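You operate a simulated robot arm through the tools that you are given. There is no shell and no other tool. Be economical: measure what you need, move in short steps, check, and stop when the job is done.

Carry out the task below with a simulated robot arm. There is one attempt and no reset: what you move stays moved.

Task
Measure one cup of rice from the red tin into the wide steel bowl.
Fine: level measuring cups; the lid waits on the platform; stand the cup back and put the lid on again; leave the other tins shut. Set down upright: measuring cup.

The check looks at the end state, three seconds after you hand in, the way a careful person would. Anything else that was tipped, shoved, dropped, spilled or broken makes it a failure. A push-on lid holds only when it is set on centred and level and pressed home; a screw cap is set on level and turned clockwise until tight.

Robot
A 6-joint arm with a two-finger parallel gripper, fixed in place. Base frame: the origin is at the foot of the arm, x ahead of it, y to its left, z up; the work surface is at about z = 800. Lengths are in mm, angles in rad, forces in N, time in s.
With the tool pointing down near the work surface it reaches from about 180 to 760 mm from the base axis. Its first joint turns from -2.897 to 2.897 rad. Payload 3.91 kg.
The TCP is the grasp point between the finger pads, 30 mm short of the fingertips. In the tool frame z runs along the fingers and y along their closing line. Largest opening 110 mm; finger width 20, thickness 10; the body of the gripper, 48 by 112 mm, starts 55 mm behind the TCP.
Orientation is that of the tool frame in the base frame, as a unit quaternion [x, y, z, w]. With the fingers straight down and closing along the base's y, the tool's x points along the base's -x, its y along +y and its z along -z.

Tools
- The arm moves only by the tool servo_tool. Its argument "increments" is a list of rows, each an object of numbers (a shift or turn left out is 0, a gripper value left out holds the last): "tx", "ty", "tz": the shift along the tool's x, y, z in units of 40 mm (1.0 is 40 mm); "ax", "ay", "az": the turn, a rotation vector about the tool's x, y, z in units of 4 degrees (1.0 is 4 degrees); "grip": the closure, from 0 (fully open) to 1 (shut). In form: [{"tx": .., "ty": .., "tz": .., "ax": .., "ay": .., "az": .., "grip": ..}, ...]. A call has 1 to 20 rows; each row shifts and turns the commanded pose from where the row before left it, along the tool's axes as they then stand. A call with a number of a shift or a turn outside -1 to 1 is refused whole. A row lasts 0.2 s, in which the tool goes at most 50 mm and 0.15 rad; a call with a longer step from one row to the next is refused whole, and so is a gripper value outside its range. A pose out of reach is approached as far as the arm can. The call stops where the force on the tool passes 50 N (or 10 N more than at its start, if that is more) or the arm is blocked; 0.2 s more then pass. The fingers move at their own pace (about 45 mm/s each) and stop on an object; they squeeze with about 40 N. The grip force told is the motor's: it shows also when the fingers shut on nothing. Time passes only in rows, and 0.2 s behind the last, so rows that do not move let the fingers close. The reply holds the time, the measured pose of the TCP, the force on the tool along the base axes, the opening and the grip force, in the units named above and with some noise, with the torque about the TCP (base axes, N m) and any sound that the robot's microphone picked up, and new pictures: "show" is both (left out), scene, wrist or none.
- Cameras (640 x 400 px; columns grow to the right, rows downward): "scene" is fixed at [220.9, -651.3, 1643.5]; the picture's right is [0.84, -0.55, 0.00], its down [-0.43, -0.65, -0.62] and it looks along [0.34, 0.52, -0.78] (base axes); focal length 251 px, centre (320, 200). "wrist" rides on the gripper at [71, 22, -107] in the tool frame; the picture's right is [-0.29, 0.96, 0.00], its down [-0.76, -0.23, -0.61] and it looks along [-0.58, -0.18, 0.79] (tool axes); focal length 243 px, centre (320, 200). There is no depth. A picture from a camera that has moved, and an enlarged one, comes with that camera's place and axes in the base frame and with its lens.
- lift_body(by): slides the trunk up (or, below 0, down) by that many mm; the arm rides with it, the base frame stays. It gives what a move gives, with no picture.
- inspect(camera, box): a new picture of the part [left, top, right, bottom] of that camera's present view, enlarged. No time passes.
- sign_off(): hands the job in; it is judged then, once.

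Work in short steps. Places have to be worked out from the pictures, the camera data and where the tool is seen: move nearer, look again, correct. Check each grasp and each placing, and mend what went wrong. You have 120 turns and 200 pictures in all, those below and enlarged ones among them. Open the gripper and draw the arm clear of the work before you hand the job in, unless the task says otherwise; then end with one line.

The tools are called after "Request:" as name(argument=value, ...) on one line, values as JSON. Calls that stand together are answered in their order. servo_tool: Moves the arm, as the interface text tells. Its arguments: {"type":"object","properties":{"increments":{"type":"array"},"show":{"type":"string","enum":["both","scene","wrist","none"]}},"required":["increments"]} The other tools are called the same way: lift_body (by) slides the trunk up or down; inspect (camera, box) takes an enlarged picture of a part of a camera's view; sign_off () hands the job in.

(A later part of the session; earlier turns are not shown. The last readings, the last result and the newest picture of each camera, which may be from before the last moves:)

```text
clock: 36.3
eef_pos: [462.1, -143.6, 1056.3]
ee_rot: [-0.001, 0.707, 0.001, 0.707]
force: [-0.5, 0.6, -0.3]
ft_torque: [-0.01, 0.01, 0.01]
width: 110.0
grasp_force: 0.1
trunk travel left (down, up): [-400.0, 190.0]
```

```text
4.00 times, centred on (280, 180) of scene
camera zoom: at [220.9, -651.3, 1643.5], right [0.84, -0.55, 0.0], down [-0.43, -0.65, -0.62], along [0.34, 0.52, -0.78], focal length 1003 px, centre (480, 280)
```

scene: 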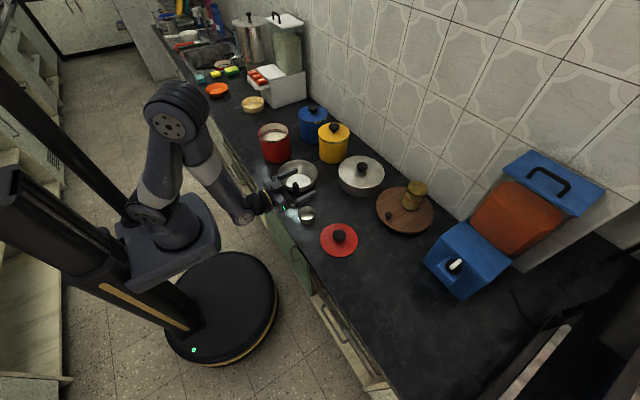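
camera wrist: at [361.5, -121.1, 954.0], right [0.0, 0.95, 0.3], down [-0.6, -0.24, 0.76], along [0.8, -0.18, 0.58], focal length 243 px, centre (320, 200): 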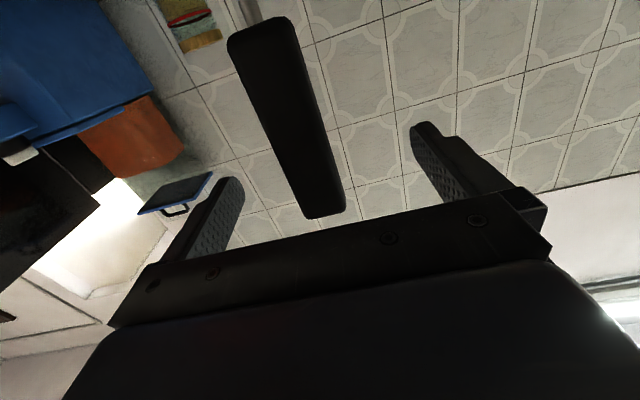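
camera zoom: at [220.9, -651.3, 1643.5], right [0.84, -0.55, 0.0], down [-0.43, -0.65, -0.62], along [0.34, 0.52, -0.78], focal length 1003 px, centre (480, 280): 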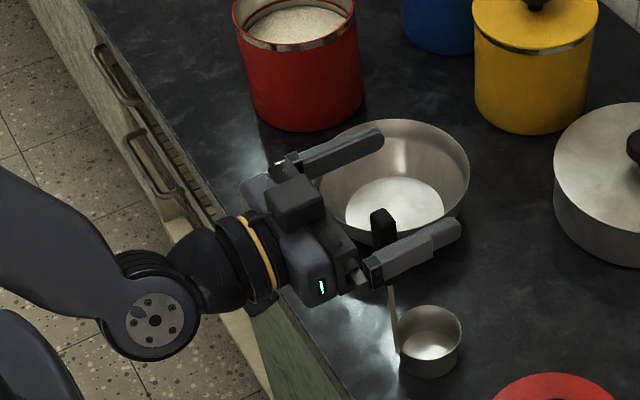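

The handle is centred between the fingers (y≈-141). I lower the trunk 57 mm more, nudge 2 mm, then close.

Request:
lift_body(by=-57)

Request:
servo_tool(increments=[{"ty": 0.04}, {"grip": 1}, {"grip": 1}, {"grip": 1}, {"grip": 1}, {"grip": 1}, {"grip": 1}, {"grip": 1}])

Request:
inspect(camera="scene", box=[260, 150, 330, 230])

```text
clock: 37.3
eef_pos: [463.4, -143.7, 999.3]
ee_rot: [-0.001, 0.707, 0.001, 0.707]
force: [0.7, -0.2, 0.3]
ft_torque: [0.01, 0.0, 0.02]
width: 110.0
grasp_force: 0.1
trunk travel left (down, up): [-343.0, 247.0]
```

```text
clock: 39.1
eef_pos: [461.5, -142.0, 999.3]
ee_rot: [-0.001, 0.707, 0.0, 0.707]
force: [0.7, 0.6, 0.1]
ft_torque: [0.07, -0.05, 0.01]
width: 21.1
grasp_force: 39.9
trunk travel left (down, up): [-343.0, 247.0]
camera wrist: at [355.4, -119.9, 928.1], right [0.0, 0.96, 0.29], down [-0.61, -0.23, 0.76], along [0.79, -0.18, 0.58], focal length 243 px, centre (320, 200)
```

scene: 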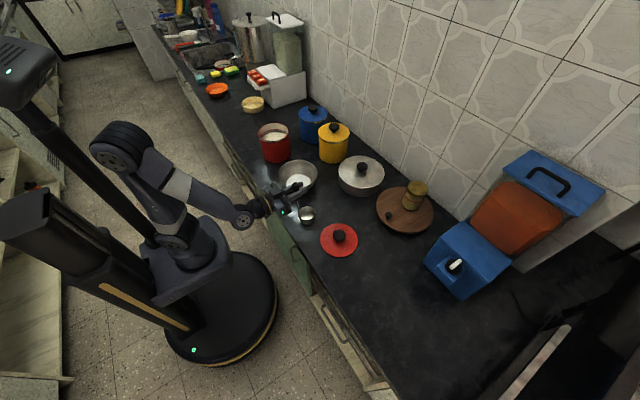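
wrist: 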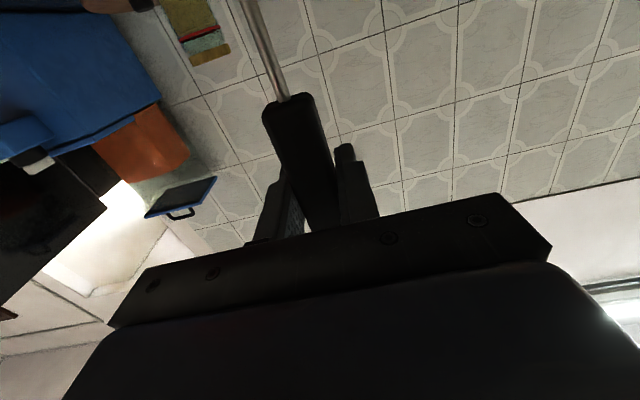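

```text
5.00 times, centred on (295, 190) of scene
camera zoom: at [220.9, -651.3, 1643.5], right [0.84, -0.55, 0.0], down [-0.43, -0.65, -0.62], along [0.34, 0.52, -0.78], focal length 1253 px, centre (445, 250)
```

zoom: 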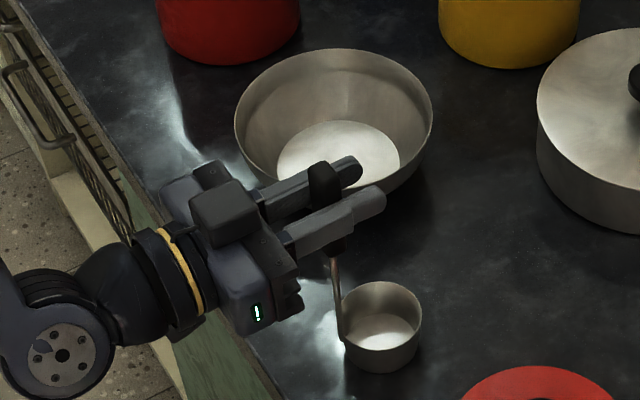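

The handle is firmly held (21 mm) and the cup stands flat; TCP z 999.3 puts its base on the counter. I lift it straight up 165 mm and check.

Request:
servo_tool(increments=[{"tx": -0.2}, {"tx": -0.4}, {"tx": -0.7}, {"tx": -0.9}, {"tx": -0.9}, {"tx": -0.9}, {}], show="none")

Request:
inspect(camera="scene", box=[230, 110, 330, 230])

```text
clock: 40.7
eef_pos: [461.2, -142.4, 1159.6]
ee_rot: [-0.001, 0.707, 0.0, 0.707]
force: [0.2, 0.2, -1.0]
ft_torque: [0.0, 0.03, -0.01]
width: 21.0
grasp_force: 40.0
trunk travel left (down, up): [-343.0, 247.0]
```

```text
3.33 times, centred on (280, 170) of scene
camera zoom: at [220.9, -651.3, 1643.5], right [0.84, -0.55, 0.0], down [-0.43, -0.65, -0.62], along [0.34, 0.52, -0.78], focal length 836 px, centre (453, 300)
```

zoom: 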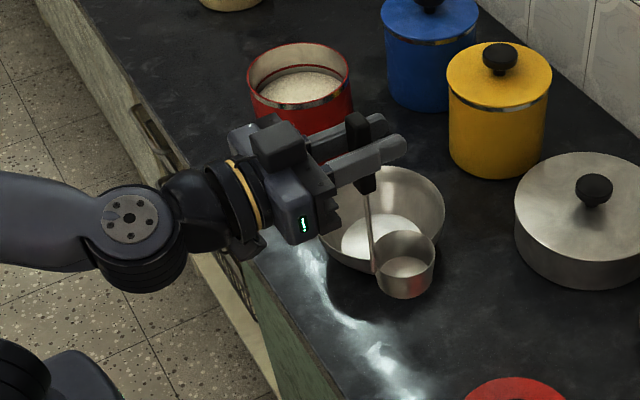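

The cup hangs straight. I carry it over the bowl to above the red tin, cup base around z 980.

Request:
servo_tool(increments=[{"tx": -0.3, "ty": 0.85, "tz": 0.16}, {"tx": -0.2, "ty": 0.95, "tz": 0.16}, {"ty": 0.97, "tz": 0.16}, {"ty": 0.97, "tz": 0.16}, {"ty": 0.97, "tz": 0.16}, {"ty": 0.97, "tz": 0.16}, {"ty": 0.97, "tz": 0.16}, {"ty": 0.97, "tz": 0.16}, {"ty": 0.97, "tz": 0.16}, {"ty": 0.97, "tz": 0.16}, {"ty": 0.93, "tz": 0.15}, {}])

Request:
inspect(camera="scene", box=[230, 90, 330, 190])

```text
clock: 43.3
eef_pos: [490.6, -5.5, 1177.0]
ee_rot: [-0.004, 0.707, 0.003, 0.707]
force: [0.8, 0.0, -1.1]
ft_torque: [0.01, 0.01, -0.03]
width: 21.0
grasp_force: 40.1
out of reach, approached as far as the arm can: row 4, 5, 6, 7, 8, 9, 10, 11
trunk travel left (down, up): [-343.0, 247.0]
camera wrist: at [382.3, 15.9, 1105.8], right [-0.01, 0.96, 0.29], down [-0.6, -0.24, 0.76], along [0.8, -0.17, 0.58], focal length 243 px, centre (320, 200)
```

scene: 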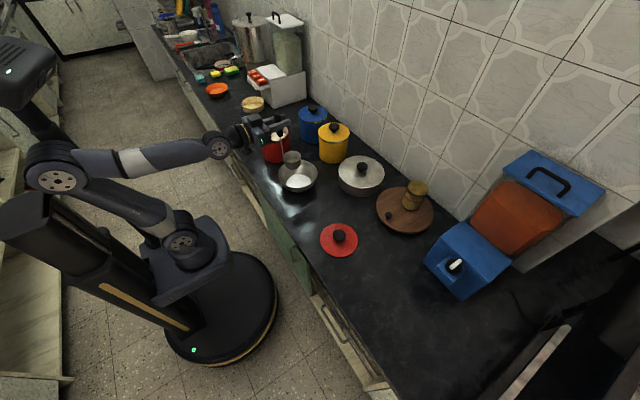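
wrist: 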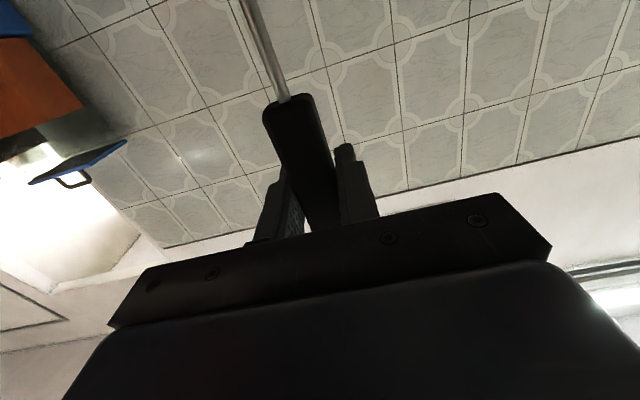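

```text
4.00 times, centred on (280, 140) of scene
camera zoom: at [220.9, -651.3, 1643.5], right [0.84, -0.55, 0.0], down [-0.43, -0.65, -0.62], along [0.34, 0.52, -0.78], focal length 1003 px, centre (480, 440)
```

zoom: 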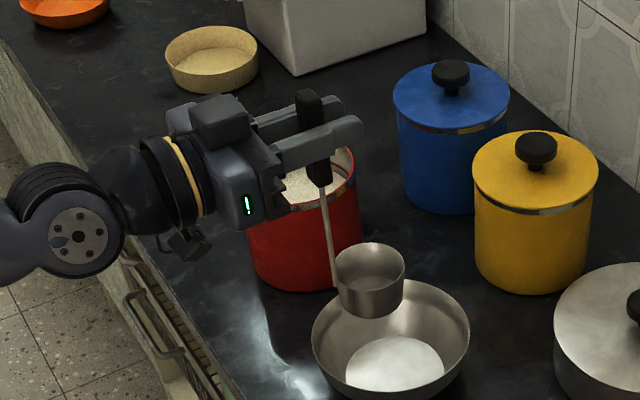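

At y≈0 the forearm has lined up with the tool (a wrist singularity), which blocks the sideways path. I raise the trunk 120 mm and bring the arm down by the same amount, so the forearm slopes.

Request:
lift_body(by=120)

Request:
servo_tool(increments=[{"tx": 0.8}, {"tx": 0.8}, {"tx": 0.8}, {"tx": 0.4}, {}], show="scene")

```text
clock: 44.8
eef_pos: [489.6, -5.4, 1297.1]
ee_rot: [-0.004, 0.708, 0.003, 0.706]
force: [1.1, 0.0, -1.5]
ft_torque: [-0.01, 0.0, 0.02]
width: 21.4
grasp_force: 40.4
trunk travel left (down, up): [-463.0, 127.0]
```

```text
clock: 46.0
eef_pos: [486.8, -25.6, 1189.1]
ee_rot: [-0.005, 0.708, 0.004, 0.706]
force: [-0.1, -1.0, -0.5]
ft_torque: [0.0, 0.01, 0.02]
width: 21.2
grasp_force: 39.7
out of reach, approached as far as the arm can: row 1, 2, 3, 4
trunk travel left (down, up): [-463.0, 127.0]
```

scene: 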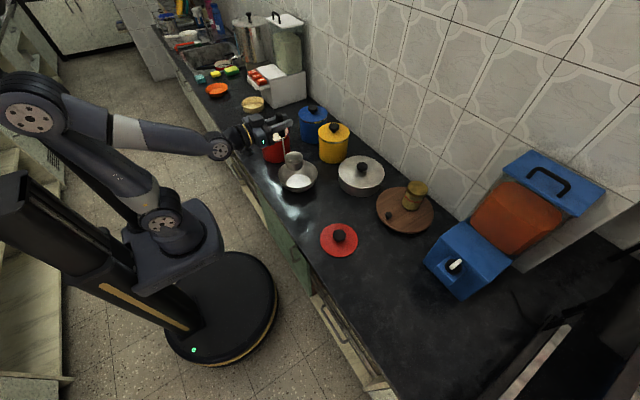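

The lateral limit depends on height: the forearm roll joint is near its stop because the tool bends upward relative to the forearm. The cure is to go back to y≈-140, then raise the arm and lower the trunk until the tool bends downward instead.

Request:
servo_tool(increments=[{"ty": -0.9, "tz": -0.1}, {"ty": -0.9, "tz": -0.1}, {"ty": -0.9, "tz": -0.1}, {"tx": -0.9}, {"tx": -0.9}, {"tx": -0.9}, {"tx": -0.9}, {"tx": -0.9}, {"tx": -0.5}, {}], show="scene")

```text
clock: 48.2
eef_pos: [476.3, -134.5, 1389.8]
ee_rot: [-0.003, 0.708, 0.003, 0.706]
force: [0.5, -0.8, -2.1]
ft_torque: [0.0, 0.0, 0.01]
width: 21.1
grasp_force: 40.2
trunk travel left (down, up): [-463.0, 127.0]
```

scene: 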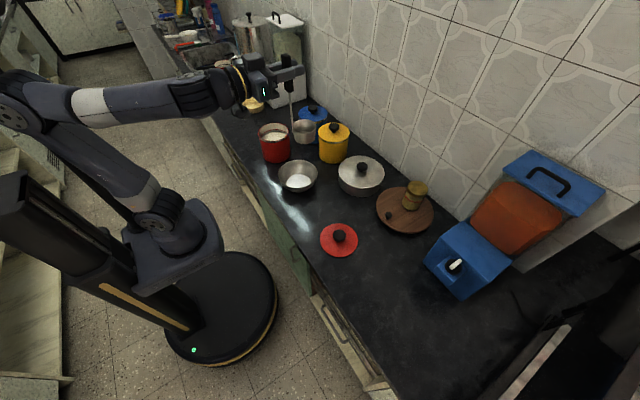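

The forearm now slopes slightly upward. I raise another 80 mm, then lower the trunk 280 mm (cup base ends near z 990).

Request:
servo_tool(increments=[{"tx": -1}, {"tx": -1}, {}], show="none")

Request:
lift_body(by=-280)

Request:
servo_tool(increments=[{"ty": 0.6}, {"ty": 0.9}, {"ty": 0.9}, {"ty": 0.9}, {"ty": 0.9}, {}])

```text
clock: 49.0
eef_pos: [476.5, -135.9, 1469.0]
ee_rot: [-0.003, 0.708, 0.003, 0.707]
force: [-0.9, 0.6, -1.7]
ft_torque: [-0.02, 0.06, 0.0]
width: 21.3
grasp_force: 40.0
trunk travel left (down, up): [-463.0, 127.0]
```

```text
clock: 51.8
eef_pos: [475.3, -135.3, 1189.6]
ee_rot: [-0.003, 0.708, 0.003, 0.706]
force: [0.1, 0.7, -1.5]
ft_torque: [0.01, 0.0, 0.03]
width: 21.3
grasp_force: 39.9
trunk travel left (down, up): [-183.0, 407.0]
```

```text
clock: 53.2
eef_pos: [474.8, 32.0, 1189.1]
ee_rot: [-0.003, 0.708, 0.003, 0.707]
force: [0.4, -0.2, -0.8]
ft_torque: [0.0, 0.02, -0.01]
width: 21.2
grasp_force: 39.7
trunk travel left (down, up): [-183.0, 407.0]
camera wrist: at [367.4, 53.9, 1117.9], right [-0.01, 0.96, 0.29], down [-0.6, -0.24, 0.76], along [0.8, -0.17, 0.58], focal length 243 px, centre (320, 200)
```

scene: 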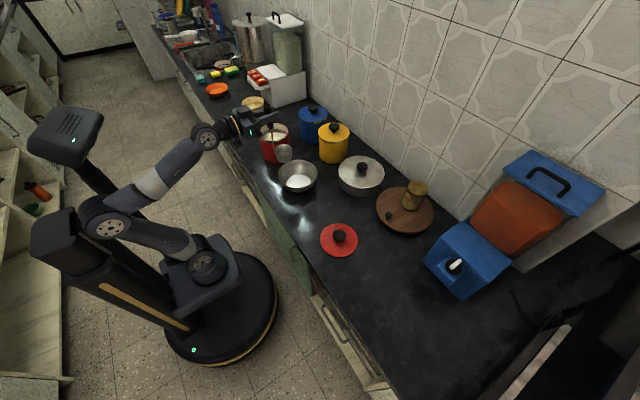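
wrist: 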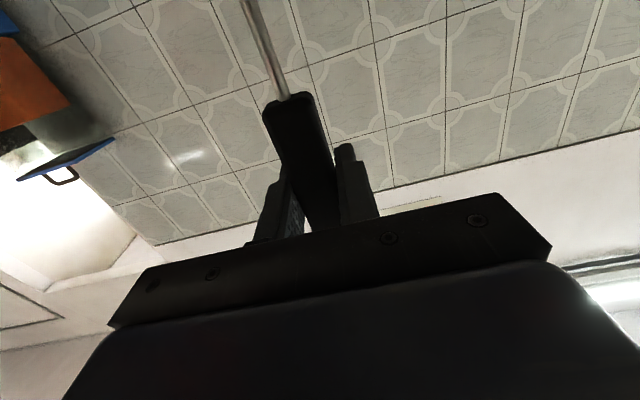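

Past the singular zone now. I go on to above the tin (handle at x≈531, y≈278) and look into it.

Request:
servo_tool(increments=[{"ty": 0.9, "tz": 0.2}, {"ty": 0.9, "tz": 0.2}, {"ty": 0.9, "tz": 0.2}, {"ty": 0.9, "tz": 0.2}, {"ty": 0.9, "tz": 0.2}, {"ty": 0.9, "tz": 0.2}, {"ty": 0.75, "tz": 0.2}, {}], show="scene")

Request:
inspect(camera="scene", box=[240, 90, 310, 170])

```text
clock: 55.0
eef_pos: [528.2, 279.8, 1189.1]
ee_rot: [-0.004, 0.708, 0.004, 0.706]
force: [-0.1, 0.3, -1.1]
ft_torque: [0.02, 0.02, -0.02]
width: 21.1
grasp_force: 40.3
trunk travel left (down, up): [-183.0, 407.0]
```

scene: 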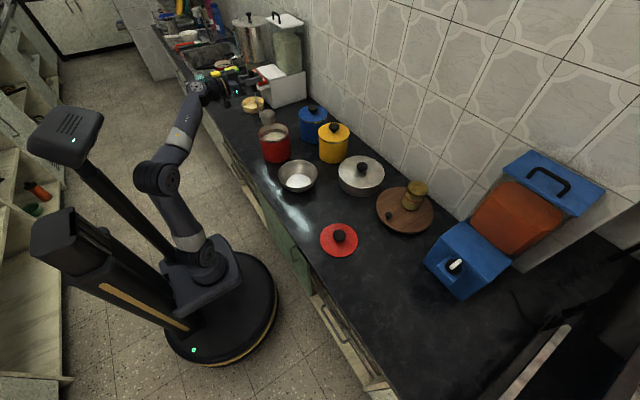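

```text
5.00 times, centred on (275, 130) of scene
camera zoom: at [220.9, -651.3, 1643.5], right [0.84, -0.55, 0.0], down [-0.43, -0.65, -0.62], along [0.34, 0.52, -0.78], focal length 1253 px, centre (545, 550)
```

zoom: 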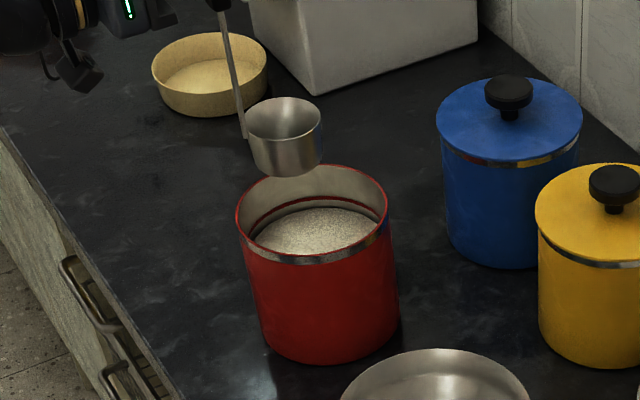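

Tin rim is at about z 930, inner radius about 68, and rice lies about 60 mm below the rim (z≈868). My scoop: tilt the cup 45° with its opening towards +y, dip in at the -y side, sweep +y and roll upright. I set up the tilt above the tin first.

Request:
servo_tool(increments=[{"ty": 0.8}, {"ty": 0.8}, {"ty": 0.8}, {"az": -1}, {"az": -1}, {"az": -1}, {"az": -1}, {"az": -1}, {"az": -1}, {"az": -1}, {"az": -1}, {"az": -1}, {"az": -1}, {"az": -1}, {"az": -0.25}, {}], show="none")

Request:
inspect(camera="scene", box=[220, 60, 310, 170])

```text
clock: 58.4
eef_pos: [527.3, 376.1, 1189.1]
ee_rot: [-0.273, 0.652, -0.268, 0.654]
force: [0.1, -0.4, -1.3]
ft_torque: [0.12, 0.04, 0.0]
width: 21.4
grasp_force: 39.8
trunk travel left (down, up): [-183.0, 407.0]
```

```text
3.64 times, centred on (265, 115) of scene
camera zoom: at [220.9, -651.3, 1643.5], right [0.84, -0.55, 0.0], down [-0.43, -0.65, -0.62], along [0.34, 0.52, -0.78], focal length 912 px, centre (520, 509)
```

zoom: 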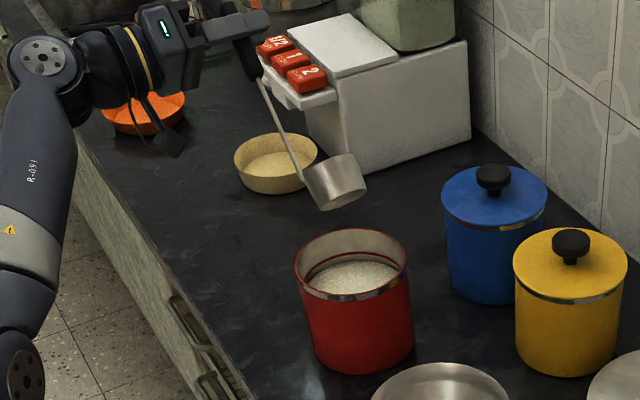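

At 45° the stem would foul the rim, so I reduce the tilt to 35°, recentre (cup at y≈258), and lower the trunk 120 mm to just above the rice.

Request:
servo_tool(increments=[{"az": 1}, {"az": 1}, {"az": 0.5}, {"tx": 0.26, "ty": -0.37, "tz": 0.1}, {}], show="none")

Request:
lift_body(by=-110)

Request:
inspect(camera="scene", box=[230, 80, 310, 170])

```text
clock: 59.6
eef_pos: [531.6, 357.6, 1188.1]
ee_rot: [-0.216, 0.674, -0.209, 0.675]
force: [1.0, -0.4, -0.8]
ft_torque: [0.11, 0.06, 0.01]
width: 21.1
grasp_force: 40.4
trunk travel left (down, up): [-183.0, 407.0]
```

```text
clock: 61.0
eef_pos: [531.3, 357.4, 1079.3]
ee_rot: [-0.216, 0.674, -0.21, 0.674]
force: [-0.8, -0.3, -0.9]
ft_torque: [0.08, 0.04, 0.04]
width: 20.9
grasp_force: 40.4
trunk travel left (down, up): [-73.0, 517.0]
```

```text
4.44 times, centred on (270, 125) of scene
camera zoom: at [220.9, -651.3, 1643.5], right [0.84, -0.55, 0.0], down [-0.43, -0.65, -0.62], along [0.34, 0.52, -0.78], focal length 1114 px, centre (542, 533)
```

zoom: 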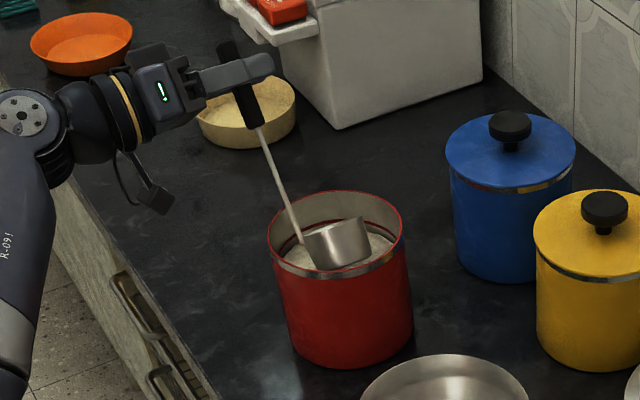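

The cup is entering the mouth with clearance. I lower the trunk 28 mm more, then servo straight down into the rice in small steps.

Request:
lift_body(by=-28)

Request:
servo_tool(increments=[{"tx": 0.16, "ty": 0.115}, {"tx": 0.16, "ty": 0.115}, {"tx": 0.16, "ty": 0.115}, {}], show="none")

Request:
inspect(camera="scene", box=[240, 90, 310, 170])

```text
clock: 61.8
eef_pos: [531.8, 357.0, 1049.4]
ee_rot: [-0.216, 0.674, -0.21, 0.675]
force: [-0.1, 0.1, -1.7]
ft_torque: [0.09, 0.04, -0.02]
width: 21.2
grasp_force: 40.1
trunk travel left (down, up): [-45.0, 545.0]
```

```text
clock: 62.8
eef_pos: [531.8, 357.6, 1027.3]
ee_rot: [-0.217, 0.674, -0.209, 0.675]
force: [0.2, 0.2, -2.6]
ft_torque: [0.2, 0.04, 0.03]
width: 21.2
grasp_force: 40.2
trunk travel left (down, up): [-45.0, 545.0]
```

```text
5.00 times, centred on (275, 130) of scene
camera zoom: at [220.9, -651.3, 1643.5], right [0.84, -0.55, 0.0], down [-0.43, -0.65, -0.62], along [0.34, 0.52, -0.78], focal length 1253 px, centre (545, 550)
```

zoom: 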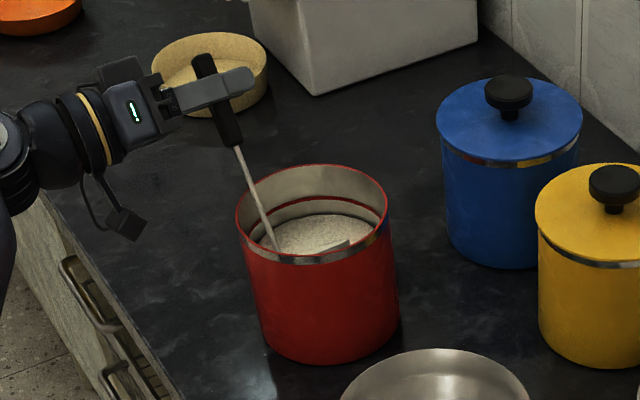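

The load rose by about 1.4 N, so rice is already entering. I press 25 mm deeper, then sweep +y.

Request:
servo_tool(increments=[{"tx": 0.17, "ty": 0.12}, {"tx": 0.17, "ty": 0.12}, {"tx": 0.17, "ty": 0.12}, {}], show="none")

Request:
inspect(camera="scene", box=[240, 90, 310, 170])

```text
clock: 63.8
eef_pos: [531.5, 357.9, 1002.4]
ee_rot: [-0.215, 0.674, -0.21, 0.675]
force: [0.5, 0.0, -2.7]
ft_torque: [0.19, 0.02, -0.01]
width: 21.3
grasp_force: 40.7
trunk travel left (down, up): [-45.0, 545.0]
```

```text
5.00 times, centred on (275, 130) of scene
camera zoom: at [220.9, -651.3, 1643.5], right [0.84, -0.55, 0.0], down [-0.43, -0.65, -0.62], along [0.34, 0.52, -0.78], focal length 1253 px, centre (545, 550)
```

zoom: 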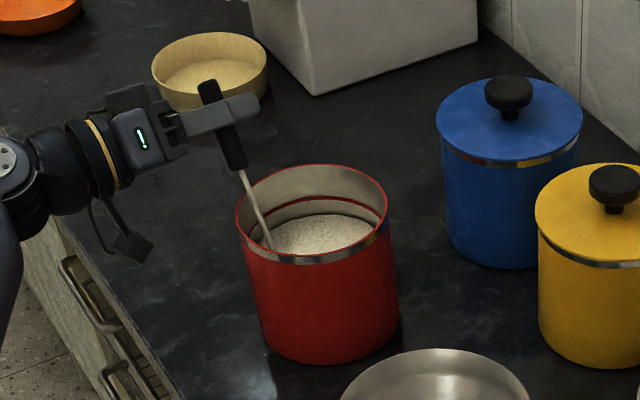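

The cup is immersed with little resistance. I now roll it upright below the surface, keeping it in place near the tin centre.

Request:
servo_tool(increments=[{"tx": 0.03, "ty": -0.215, "az": 0.972}, {"tx": 0.037, "ty": -0.226, "az": 0.972}, {"tx": 0.042, "ty": -0.229, "az": 0.972}, {"tx": 0.045, "ty": -0.231, "az": 0.972}, {"tx": 0.05, "ty": -0.224, "az": 0.972}, {"tx": 0.056, "ty": -0.236, "az": 0.972}, {"tx": 0.06, "ty": -0.24, "az": 0.972}, {"tx": 0.064, "ty": -0.241, "az": 0.972}, {"tx": 0.077, "ty": -0.248, "az": 0.972}, {}], show="none")

Request:
inspect(camera="scene", box=[240, 90, 310, 170])

```text
clock: 66.0
eef_pos: [534.0, 275.0, 1012.8]
ee_rot: [-0.003, 0.708, 0.004, 0.706]
force: [-0.2, -0.4, -2.3]
ft_torque: [0.01, 0.03, 0.03]
width: 21.4
grasp_force: 39.7
trunk travel left (down, up): [-45.0, 545.0]
```

```text
5.00 times, centred on (275, 130) of scene
camera zoom: at [220.9, -651.3, 1643.5], right [0.84, -0.55, 0.0], down [-0.43, -0.65, -0.62], along [0.34, 0.52, -0.78], focal length 1253 px, centre (545, 550)
```

zoom: 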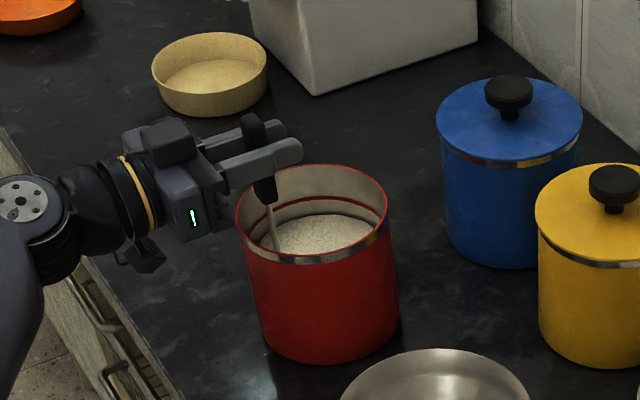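

Upright again inside the rice. I lift slowly until the cup clears the rice but is still over the tin, and look at its fill.

Request:
servo_tool(increments=[{"tx": -0.3}, {"tx": -0.4}, {"tx": -0.4}, {"tx": -0.5}, {"tx": -0.6}, {}], show="none")

Request:
inspect(camera="scene", box=[250, 95, 300, 155])

```text
clock: 67.4
eef_pos: [534.5, 275.6, 1100.5]
ee_rot: [-0.003, 0.708, 0.003, 0.707]
force: [-0.3, 0.5, -2.6]
ft_torque: [0.0, 0.03, -0.01]
width: 21.2
grasp_force: 39.8
trunk travel left (down, up): [-45.0, 545.0]
```

```text
6.67 times, centred on (275, 125) of scene
camera zoom: at [220.9, -651.3, 1643.5], right [0.84, -0.55, 0.0], down [-0.43, -0.65, -0.62], along [0.34, 0.52, -0.78], focal length 1671 px, centre (620, 700)
```

zoom: 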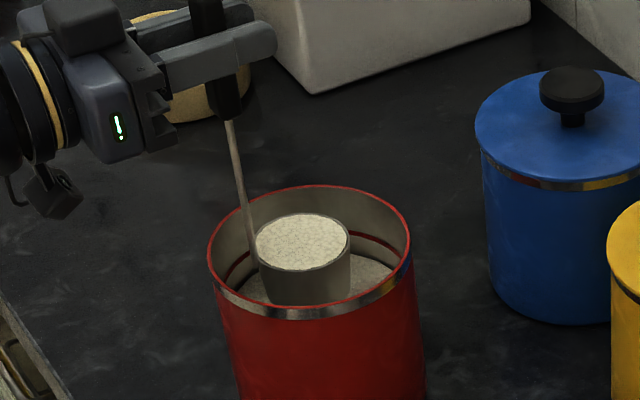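

The cup looks full to the brim. I zoom in to see whether it is level or heaped.

Request:
inspect(camera="scene", box=[264, 107, 284, 122])

```text
16.00 times, centred on (274, 114) of scene
camera zoom: at [220.9, -651.3, 1643.5], right [0.84, -0.55, 0.0], down [-0.43, -0.65, -0.62], along [0.34, 0.52, -0.78], focal length 4011 px, centre (1056, 1568)
```

zoom: 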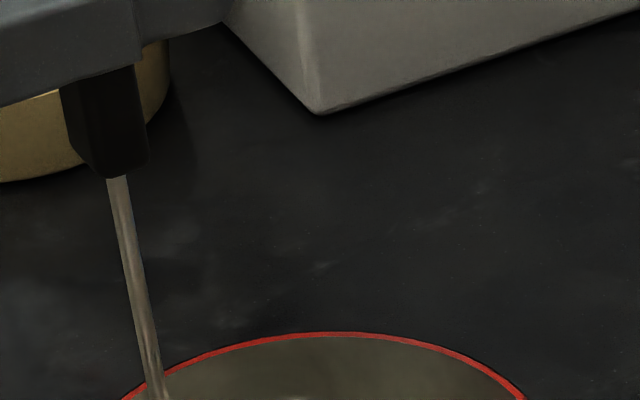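

Request:
inspect(camera="scene", box=[263, 121, 289, 143])

```text
16.00 times, centred on (276, 132) of scene
camera zoom: at [220.9, -651.3, 1643.5], right [0.84, -0.55, 0.0], down [-0.43, -0.65, -0.62], along [0.34, 0.52, -0.78], focal length 4011 px, centre (1024, 1288)
```

zoom: 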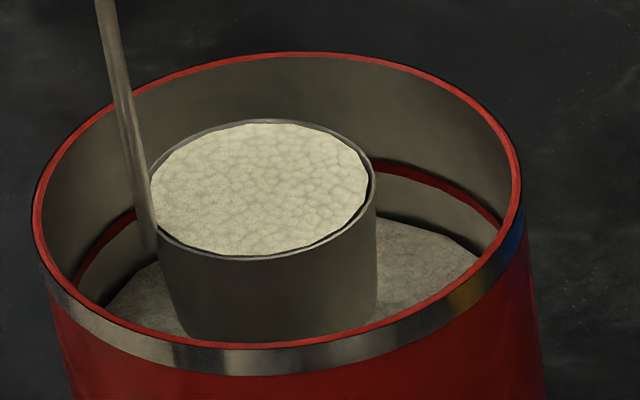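

Rice is flush with the cup rim: a level cup. I lift clear of the tin and carry it gently until it is over the bowl.

Request:
servo_tool(increments=[{"tx": -0.3}, {"tx": -0.5}, {"tx": -0.5}, {"tx": -0.2}, {"ty": -0.2}, {"ty": -0.4, "tz": -0.05}, {"ty": -0.5, "tz": -0.05}, {"ty": -0.6, "tz": -0.05}, {"ty": -0.6, "tz": -0.05}, {"ty": -0.6, "tz": -0.05}, {"ty": -0.6, "tz": -0.05}, {"ty": -0.6}, {"ty": -0.45}, {"ty": -0.3}, {"ty": -0.1}, {}], show="scene")

Request:
inspect(camera="scene", box=[250, 110, 330, 210])

```text
clock: 70.8
eef_pos: [521.7, 75.9, 1161.1]
ee_rot: [-0.003, 0.708, 0.004, 0.706]
force: [0.2, 0.5, -2.3]
ft_torque: [-0.01, 0.04, 0.0]
width: 21.4
grasp_force: 39.9
trunk travel left (down, up): [-45.0, 545.0]
```

scene: 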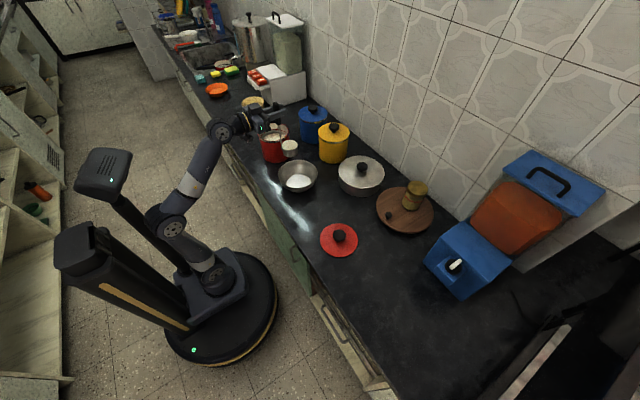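

```text
4.00 times, centred on (290, 160) of scene
camera zoom: at [220.9, -651.3, 1643.5], right [0.84, -0.55, 0.0], down [-0.43, -0.65, -0.62], along [0.34, 0.52, -0.78], focal length 1003 px, centre (440, 360)
```

zoom: 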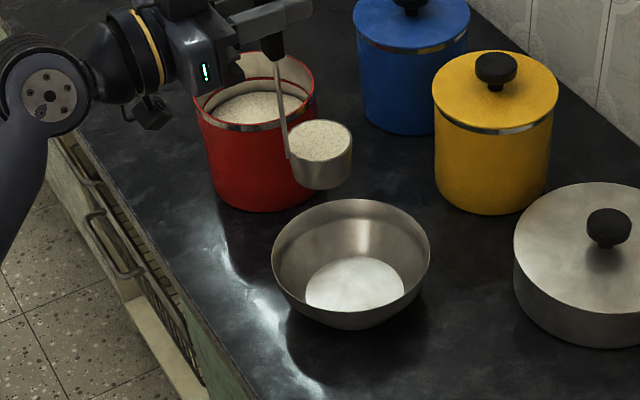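

The cup is over the bowl, whose centre I put at (564,52) with rim at about z 855. I lower the cup close above the rim, then begin tilting it about its -y lip.

Request:
servo_tool(increments=[{"tx": 0.4, "ty": 0.15, "tz": 0.1}, {"tx": 0.6, "ty": 0.18, "tz": 0.1}, {"tx": 0.6}, {"tx": 0.4}, {"tx": 0.15}, {}], show="none")

Request:
inspect(camera="scene", box=[260, 130, 330, 210])

```text
clock: 72.2
eef_pos: [530.8, 90.7, 1074.4]
ee_rot: [-0.002, 0.708, 0.002, 0.707]
force: [-0.8, 0.1, -2.1]
ft_torque: [0.03, 0.02, 0.01]
width: 21.2
grasp_force: 40.3
trunk travel left (down, up): [-45.0, 545.0]
```

```text
5.00 times, centred on (295, 170) of scene
camera zoom: at [220.9, -651.3, 1643.5], right [0.84, -0.55, 0.0], down [-0.43, -0.65, -0.62], along [0.34, 0.52, -0.78], focal length 1253 px, centre (445, 350)
```

zoom: 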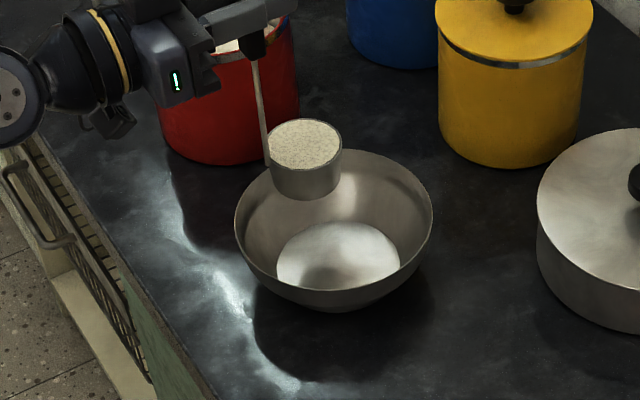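

The cup is about 60 mm above the bowl floor's near wall with its pouring lip over the centre. I tilt the first 32° and check for spill.

Request:
servo_tool(increments=[{"tx": -0.046, "ty": -0.281, "az": 1}, {"tx": -0.046, "ty": -0.281, "az": 1}, {"tx": -0.046, "ty": -0.281, "az": 1}, {"tx": -0.046, "ty": -0.281, "az": 1}, {"tx": -0.046, "ty": -0.281, "az": 1}, {"tx": -0.046, "ty": -0.281, "az": 1}, {"tx": -0.046, "ty": -0.281, "az": 1}, {"tx": -0.046, "ty": -0.281, "az": 1}], show="none")

Request:
inspect(camera="scene", box=[260, 130, 330, 210])

```text
clock: 74.0
eef_pos: [531.4, 1.3, 1066.6]
ee_rot: [0.193, 0.681, 0.197, 0.678]
force: [0.1, -0.4, -2.5]
ft_torque: [-0.14, 0.07, 0.0]
width: 21.1
grasp_force: 39.8
trunk travel left (down, up): [-45.0, 545.0]
```

```text
5.00 times, centred on (295, 170) of scene
camera zoom: at [220.9, -651.3, 1643.5], right [0.84, -0.55, 0.0], down [-0.43, -0.65, -0.62], along [0.34, 0.52, -0.78], focal length 1253 px, centre (445, 350)
```

zoom: 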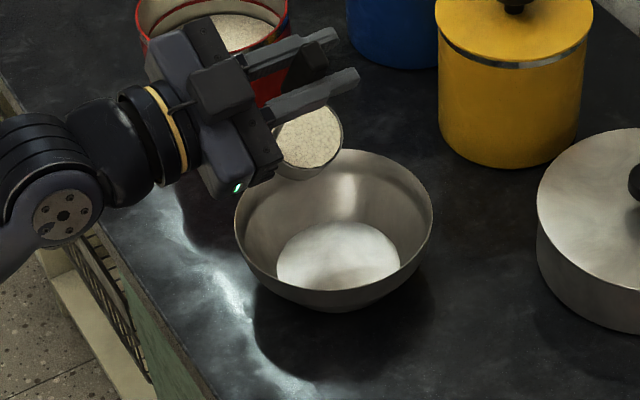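

Nothing spilled, and the fall point projects onto the bowl's floor centre. I continue the tilt to 64°.

Request:
servo_tool(increments=[{"tx": -0.046, "ty": -0.281, "az": 1}, {"tx": -0.046, "ty": -0.281, "az": 1}, {"tx": -0.046, "ty": -0.281, "az": 1}, {"tx": -0.046, "ty": -0.281, "az": 1}, {"tx": -0.046, "ty": -0.281, "az": 1}, {"tx": -0.046, "ty": -0.281, "az": 1}, {"tx": -0.046, "ty": -0.281, "az": 1}, {"tx": -0.046, "ty": -0.281, "az": 1}], show="none")

Request:
inspect(camera="scene", box=[260, 130, 330, 210])

```text
clock: 75.8
eef_pos: [532.0, -71.0, 1013.1]
ee_rot: [0.373, 0.601, 0.377, 0.598]
force: [0.3, 0.8, -1.4]
ft_torque: [-0.23, 0.08, -0.02]
width: 21.2
grasp_force: 39.9
trunk travel left (down, up): [-45.0, 545.0]
```

```text
5.00 times, centred on (295, 170) of scene
camera zoom: at [220.9, -651.3, 1643.5], right [0.84, -0.55, 0.0], down [-0.43, -0.65, -0.62], along [0.34, 0.52, -0.78], focal length 1253 px, centre (445, 350)
```

zoom: 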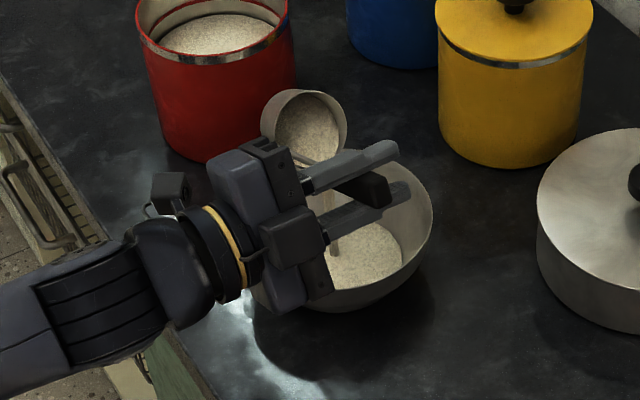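

Rice is streaming into the middle of the bowl. I continue tilting, slightly raising the lip, to about 112°.

Request:
servo_tool(increments=[{"tx": -0.08, "ty": -0.21, "az": 1}, {"tx": -0.075, "ty": -0.21, "az": 1}, {"tx": -0.07, "ty": -0.205, "az": 1}, {"tx": -0.06, "ty": -0.205, "az": 1}, {"tx": -0.055, "ty": -0.205, "az": 1}, {"tx": -0.05, "ty": -0.205, "az": 1}, {"tx": -0.045, "ty": -0.205, "az": 1}, {"tx": -0.04, "ty": -0.205, "az": 1}, {"tx": -0.035, "ty": -0.205, "az": 1}, {"tx": -0.03, "ty": -0.205, "az": 1}, {"tx": -0.025, "ty": -0.205, "az": 1}, {"tx": -0.02, "ty": -0.205, "az": 1}, {}, {}, {}], show="none")

Request:
inspect(camera="scene", box=[260, 130, 330, 210])

```text
clock: 79.0
eef_pos: [531.7, -100.5, 919.6]
ee_rot: [0.585, 0.398, 0.587, 0.393]
force: [1.6, -0.1, -1.5]
ft_torque: [-0.15, 0.03, -0.05]
width: 21.1
grasp_force: 40.2
trunk travel left (down, up): [-45.0, 545.0]
```

```text
5.00 times, centred on (295, 170) of scene
camera zoom: at [220.9, -651.3, 1643.5], right [0.84, -0.55, 0.0], down [-0.43, -0.65, -0.62], along [0.34, 0.52, -0.78], focal length 1253 px, centre (445, 350)
```

zoom: 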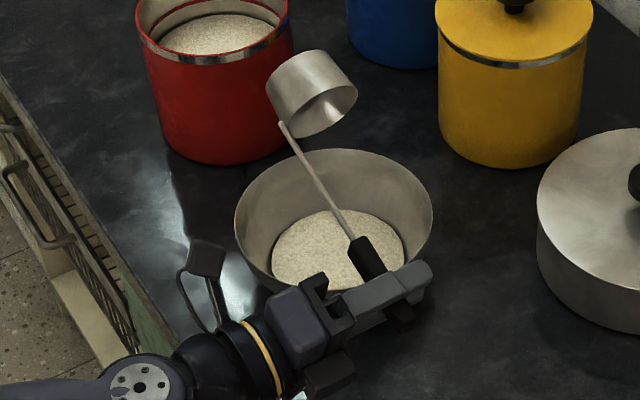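

The cup looks empty and the rice sits in the bowl. I zoom to confirm no grains are left in the cup or spilled around.

Request:
inspect(camera="scene", box=[285, 136, 305, 150])

Request:
inspect(camera="scene", box=[265, 140, 325, 200])

```text
16.00 times, centred on (295, 143) of scene
camera zoom: at [220.9, -651.3, 1643.5], right [0.84, -0.55, 0.0], down [-0.43, -0.65, -0.62], along [0.34, 0.52, -0.78], focal length 4011 px, centre (720, 1112)
```

zoom: 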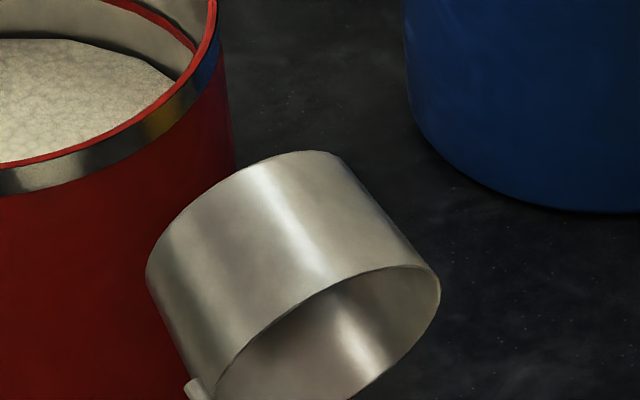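

```text
6.67 times, centred on (295, 170) of scene
camera zoom: at [220.9, -651.3, 1643.5], right [0.84, -0.55, 0.0], down [-0.43, -0.65, -0.62], along [0.34, 0.52, -0.78], focal length 1671 px, centre (487, 400)
```

zoom: 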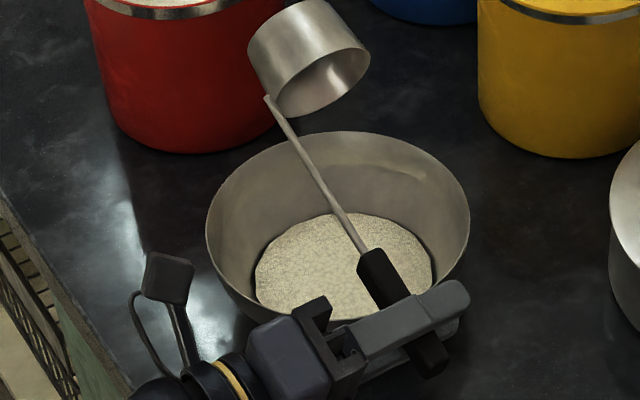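

All poured and nothing spilled. I raise 200 mm straight up and then roll the cup back upright.

Request:
servo_tool(increments=[{"tx": 0.375, "ty": 0.927}, {"tx": 0.375, "ty": 0.927}, {"tx": 0.375, "ty": 0.927}, {"tx": 0.375, "ty": 0.927}, {"tx": 0.375, "ty": 0.927}, {"az": -1}, {"az": -1}, {"az": -1}, {"az": -1}, {"az": -1}, {"az": -1}, {"az": -1}, {"az": -1}, {"az": -1}, {"az": -1}, {"az": -1}, {"az": -1}, {"az": -1}, {"az": -1}], show="none")

Request:
servo_tool(increments=[{"az": -1}, {"az": -1}, {"az": -1}, {"az": -1}, {"az": -1}, {"az": -1}, {"az": -1}, {"az": -1}, {"az": -1}, {"az": -1}, {"az": -1}, {"az": -1}, {"az": -1}, {"az": -1}, {}], show="scene")

```text
clock: 83.0
eef_pos: [532.4, -101.9, 1120.6]
ee_rot: [0.33, 0.626, 0.334, 0.622]
force: [-0.1, 0.3, -0.8]
ft_torque: [-0.1, 0.01, 0.03]
width: 20.9
grasp_force: 40.4
trunk travel left (down, up): [-45.0, 545.0]
```

```text
clock: 86.2
eef_pos: [530.9, -100.0, 1121.5]
ee_rot: [-0.003, 0.707, 0.003, 0.707]
force: [0.0, -0.1, -2.2]
ft_torque: [-0.01, 0.01, -0.02]
width: 21.0
grasp_force: 39.7
trunk travel left (down, up): [-45.0, 545.0]
```

scene: 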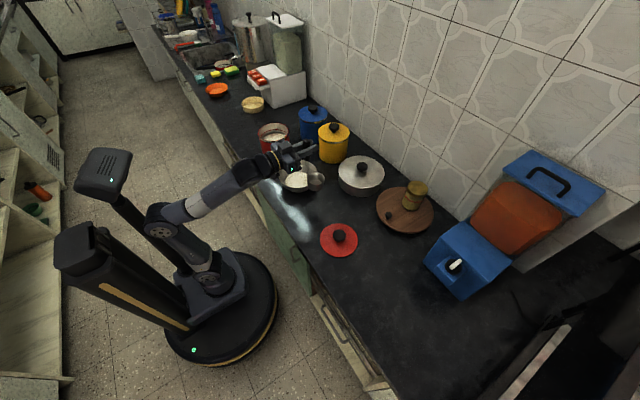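

The cup is upright and empty again. I move back over its original spot (handle at about x 461, y -126) and descend to just above the counter.

Request:
servo_tool(increments=[{"ty": -0.3, "tz": -0.8}, {"ty": -0.35, "tz": -0.95}, {"tx": 0.7}, {"tx": 0.8}, {"tx": 0.7}, {"tx": 0.5}, {}], show="none")

Request:
inspect(camera="scene", box=[260, 150, 330, 230])

```text
clock: 87.8
eef_pos: [462.1, -126.7, 1012.6]
ee_rot: [-0.002, 0.707, 0.003, 0.707]
force: [-0.4, 0.7, -1.4]
ft_torque: [0.0, 0.05, 0.01]
width: 21.3
grasp_force: 39.8
trunk travel left (down, up): [-45.0, 545.0]
```

```text
5.00 times, centred on (295, 190) of scene
camera zoom: at [220.9, -651.3, 1643.5], right [0.84, -0.55, 0.0], down [-0.43, -0.65, -0.62], along [0.34, 0.52, -0.78], focal length 1253 px, centre (445, 250)
```

zoom: 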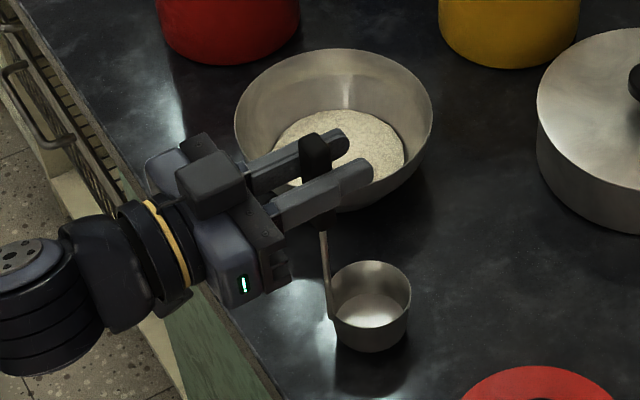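

About 13 mm above the counter. I creep down to contact.

Request:
servo_tool(increments=[{"tx": 0.1}, {"tx": 0.08}, {"tx": 0.06}, {"tx": 0.04}, {}], show="none")

Request:
servo_tool(increments=[{"tx": 0.03}, {"tx": 0.02}, {}], show="none")

```text
clock: 89.0
eef_pos: [462.1, -126.6, 1002.9]
ee_rot: [-0.003, 0.707, 0.003, 0.707]
force: [-0.7, -0.9, -0.6]
ft_torque: [0.03, -0.01, 0.0]
width: 20.9
grasp_force: 40.1
trunk travel left (down, up): [-45.0, 545.0]
```

```text
clock: 89.8
eef_pos: [461.8, -126.5, 1000.4]
ee_rot: [-0.004, 0.707, 0.003, 0.708]
force: [-0.8, 0.2, 8.1]
ft_torque: [-0.01, -0.44, -0.04]
width: 21.0
grasp_force: 40.2
trunk travel left (down, up): [-45.0, 545.0]
```

Contact, 8 N. I ease 1 mm, release, then rise straight up off the handle.

Request:
servo_tool(increments=[{"tx": -0.02}, {"grip": 0}, {"grip": 0}, {"grip": 0}, {"grip": 0}, {"grip": 0}, {"grip": 0}, {}], show="none")

Request:
servo_tool(increments=[{"tx": -0.4}, {"tx": -0.8}, {"tx": -0.9}, {"tx": -0.9}, {"tx": -0.9}, {}], show="none")

Request:
inspect(camera="scene", box=[240, 120, 370, 260])

```text
clock: 91.6
eef_pos: [462.2, -127.2, 1000.2]
ee_rot: [-0.003, 0.708, 0.003, 0.706]
force: [0.0, -0.1, 0.0]
ft_torque: [-0.01, -0.02, 0.01]
width: 109.8
grasp_force: 0.0
trunk travel left (down, up): [-45.0, 545.0]
```

```text
clock: 93.0
eef_pos: [462.1, -126.4, 1154.9]
ee_rot: [-0.002, 0.707, 0.002, 0.707]
force: [-0.3, -0.4, 1.0]
ft_torque: [0.03, -0.02, 0.02]
width: 110.0
grasp_force: 0.0
trunk travel left (down, up): [-45.0, 545.0]
```

```text
2.86 times, centred on (305, 190) of scene
camera zoom: at [220.9, -651.3, 1643.5], right [0.84, -0.55, 0.0], down [-0.43, -0.65, -0.62], along [0.34, 0.52, -0.78], focal length 716 px, centre (363, 229)
```

zoom: 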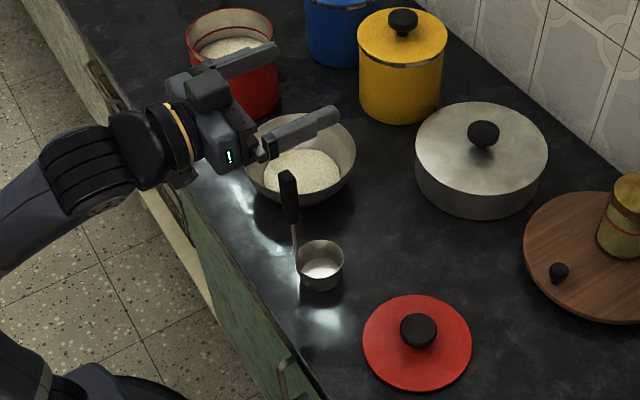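

The cup stands upright on its spot. I raise the trunk back to its starting height, then bring the arm down while turning the tool to point down.

Request:
lift_body(by=455)

Request:
servo_tool(increments=[{"tx": 0.95, "ay": 1}, {"tx": 0.948, "tz": 0.066, "ay": 1}, {"tx": 0.941, "tz": 0.132, "ay": 1}, {"tx": 0.929, "tz": 0.198, "ay": 1}, {"tx": 0.913, "tz": 0.262, "ay": 1}, {"tx": 0.893, "tz": 0.325, "ay": 1}, {"tx": 0.868, "tz": 0.386, "ay": 1}, {"tx": 0.839, "tz": 0.446, "ay": 1}, {"tx": 0.806, "tz": 0.503, "ay": 1}, {"tx": 0.769, "tz": 0.558, "ay": 1}, {}], show="scene")

```text
refused: 455 is not a number from -400 to 400
```

```text
clock: 95.1
eef_pos: [462.2, -127.4, 825.9]
ee_rot: [0.001, 0.884, -0.002, 0.467]
force: [-6.5, -0.7, 15.2]
ft_torque: [0.81, -0.14, 0.43]
width: 110.0
grasp_force: 0.0
trunk travel left (down, up): [-45.0, 545.0]
stopped in row 10: the force on the tool passed its limit at 76 N (the readings are from after the stop); the commanded pose is now the measured one
```

scene: 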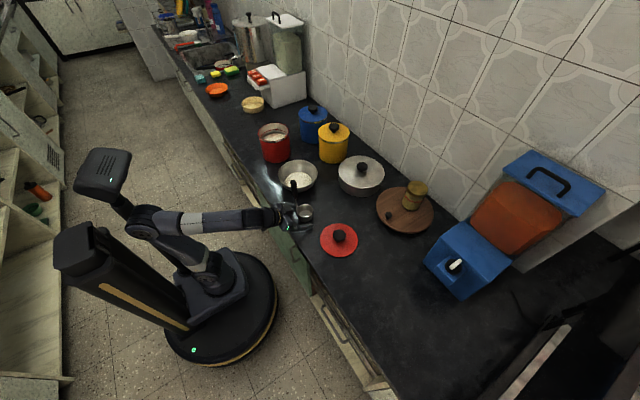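

The lift was refused, and I should not have chained the descent to it: the gripper came down around the cup and touched the counter. I look before moving anything.

Request:
inspect(camera="scene", box=[255, 150, 345, 250])

Request:
inspect(camera="wrist", box=[0, 0, 640, 400])

```text
4.00 times, centred on (300, 200) of scene
camera zoom: at [220.9, -651.3, 1643.5], right [0.84, -0.55, 0.0], down [-0.43, -0.65, -0.62], along [0.34, 0.52, -0.78], focal length 1003 px, centre (400, 200)
```

zoom: 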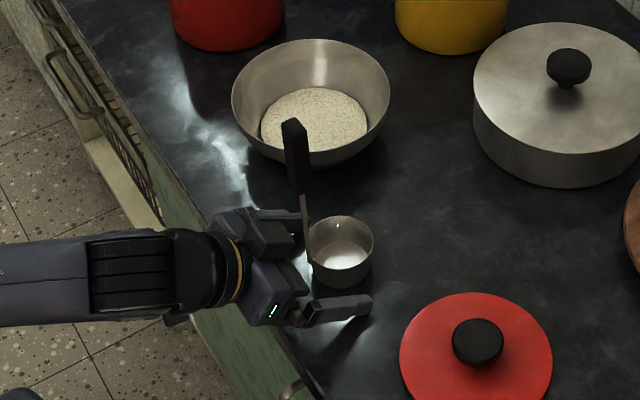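

```text
1.00 times, centred on (320, 200) of wrist (not enlarged: the box is as wide or as high as the picture)
camera zoom: at [334.3, -104.1, 827.0], right [0.16, 0.96, 0.24], down [-0.07, -0.23, 0.97], along [0.98, -0.18, 0.03], focal length 243 px, centre (320, 200)
```

zoom: 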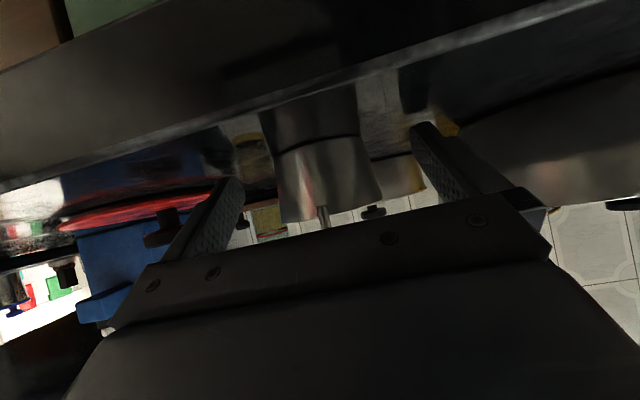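

Luckily the cup still stands untouched between the open fingers, and the palm is about 20 mm behind the handle. I raise the trunk straight up, in two allowed parts.

Request:
lift_body(by=300)

Request:
inspect(camera="scene", box=[255, 130, 345, 250])

```text
clock: 98.1
eef_pos: [464.6, -126.5, 1122.5]
ee_rot: [-0.001, 0.886, 0.0, 0.464]
force: [-0.2, 0.3, 0.3]
ft_torque: [0.0, -0.02, 0.02]
width: 110.1
grasp_force: 0.1
trunk travel left (down, up): [-345.0, 245.0]
```

```text
3.33 times, centred on (300, 190) of scene
camera zoom: at [220.9, -651.3, 1643.5], right [0.84, -0.55, 0.0], down [-0.43, -0.65, -0.62], along [0.34, 0.52, -0.78], focal length 836 px, centre (387, 233)
```

zoom: 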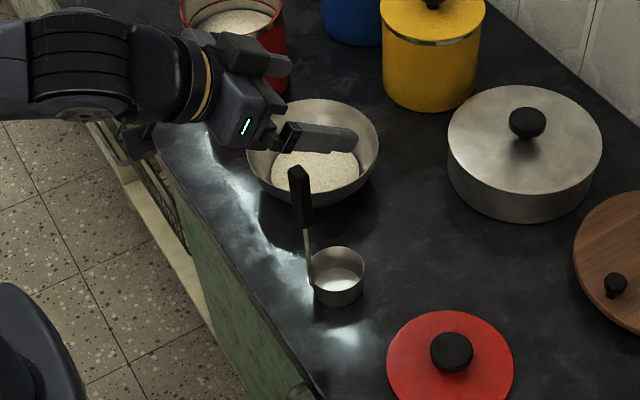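

The cup is untouched and the arm is clear. I raise the trunk the remaining 155 mm to its original height.

Request:
lift_body(by=155)

```text
clock: 99.9
eef_pos: [463.7, -127.1, 1277.3]
ee_rot: [0.0, 0.886, -0.001, 0.464]
force: [-0.2, -0.6, -0.2]
ft_torque: [0.04, -0.05, 0.02]
width: 110.0
grasp_force: 0.1
trunk travel left (down, up): [-500.0, 90.0]
```

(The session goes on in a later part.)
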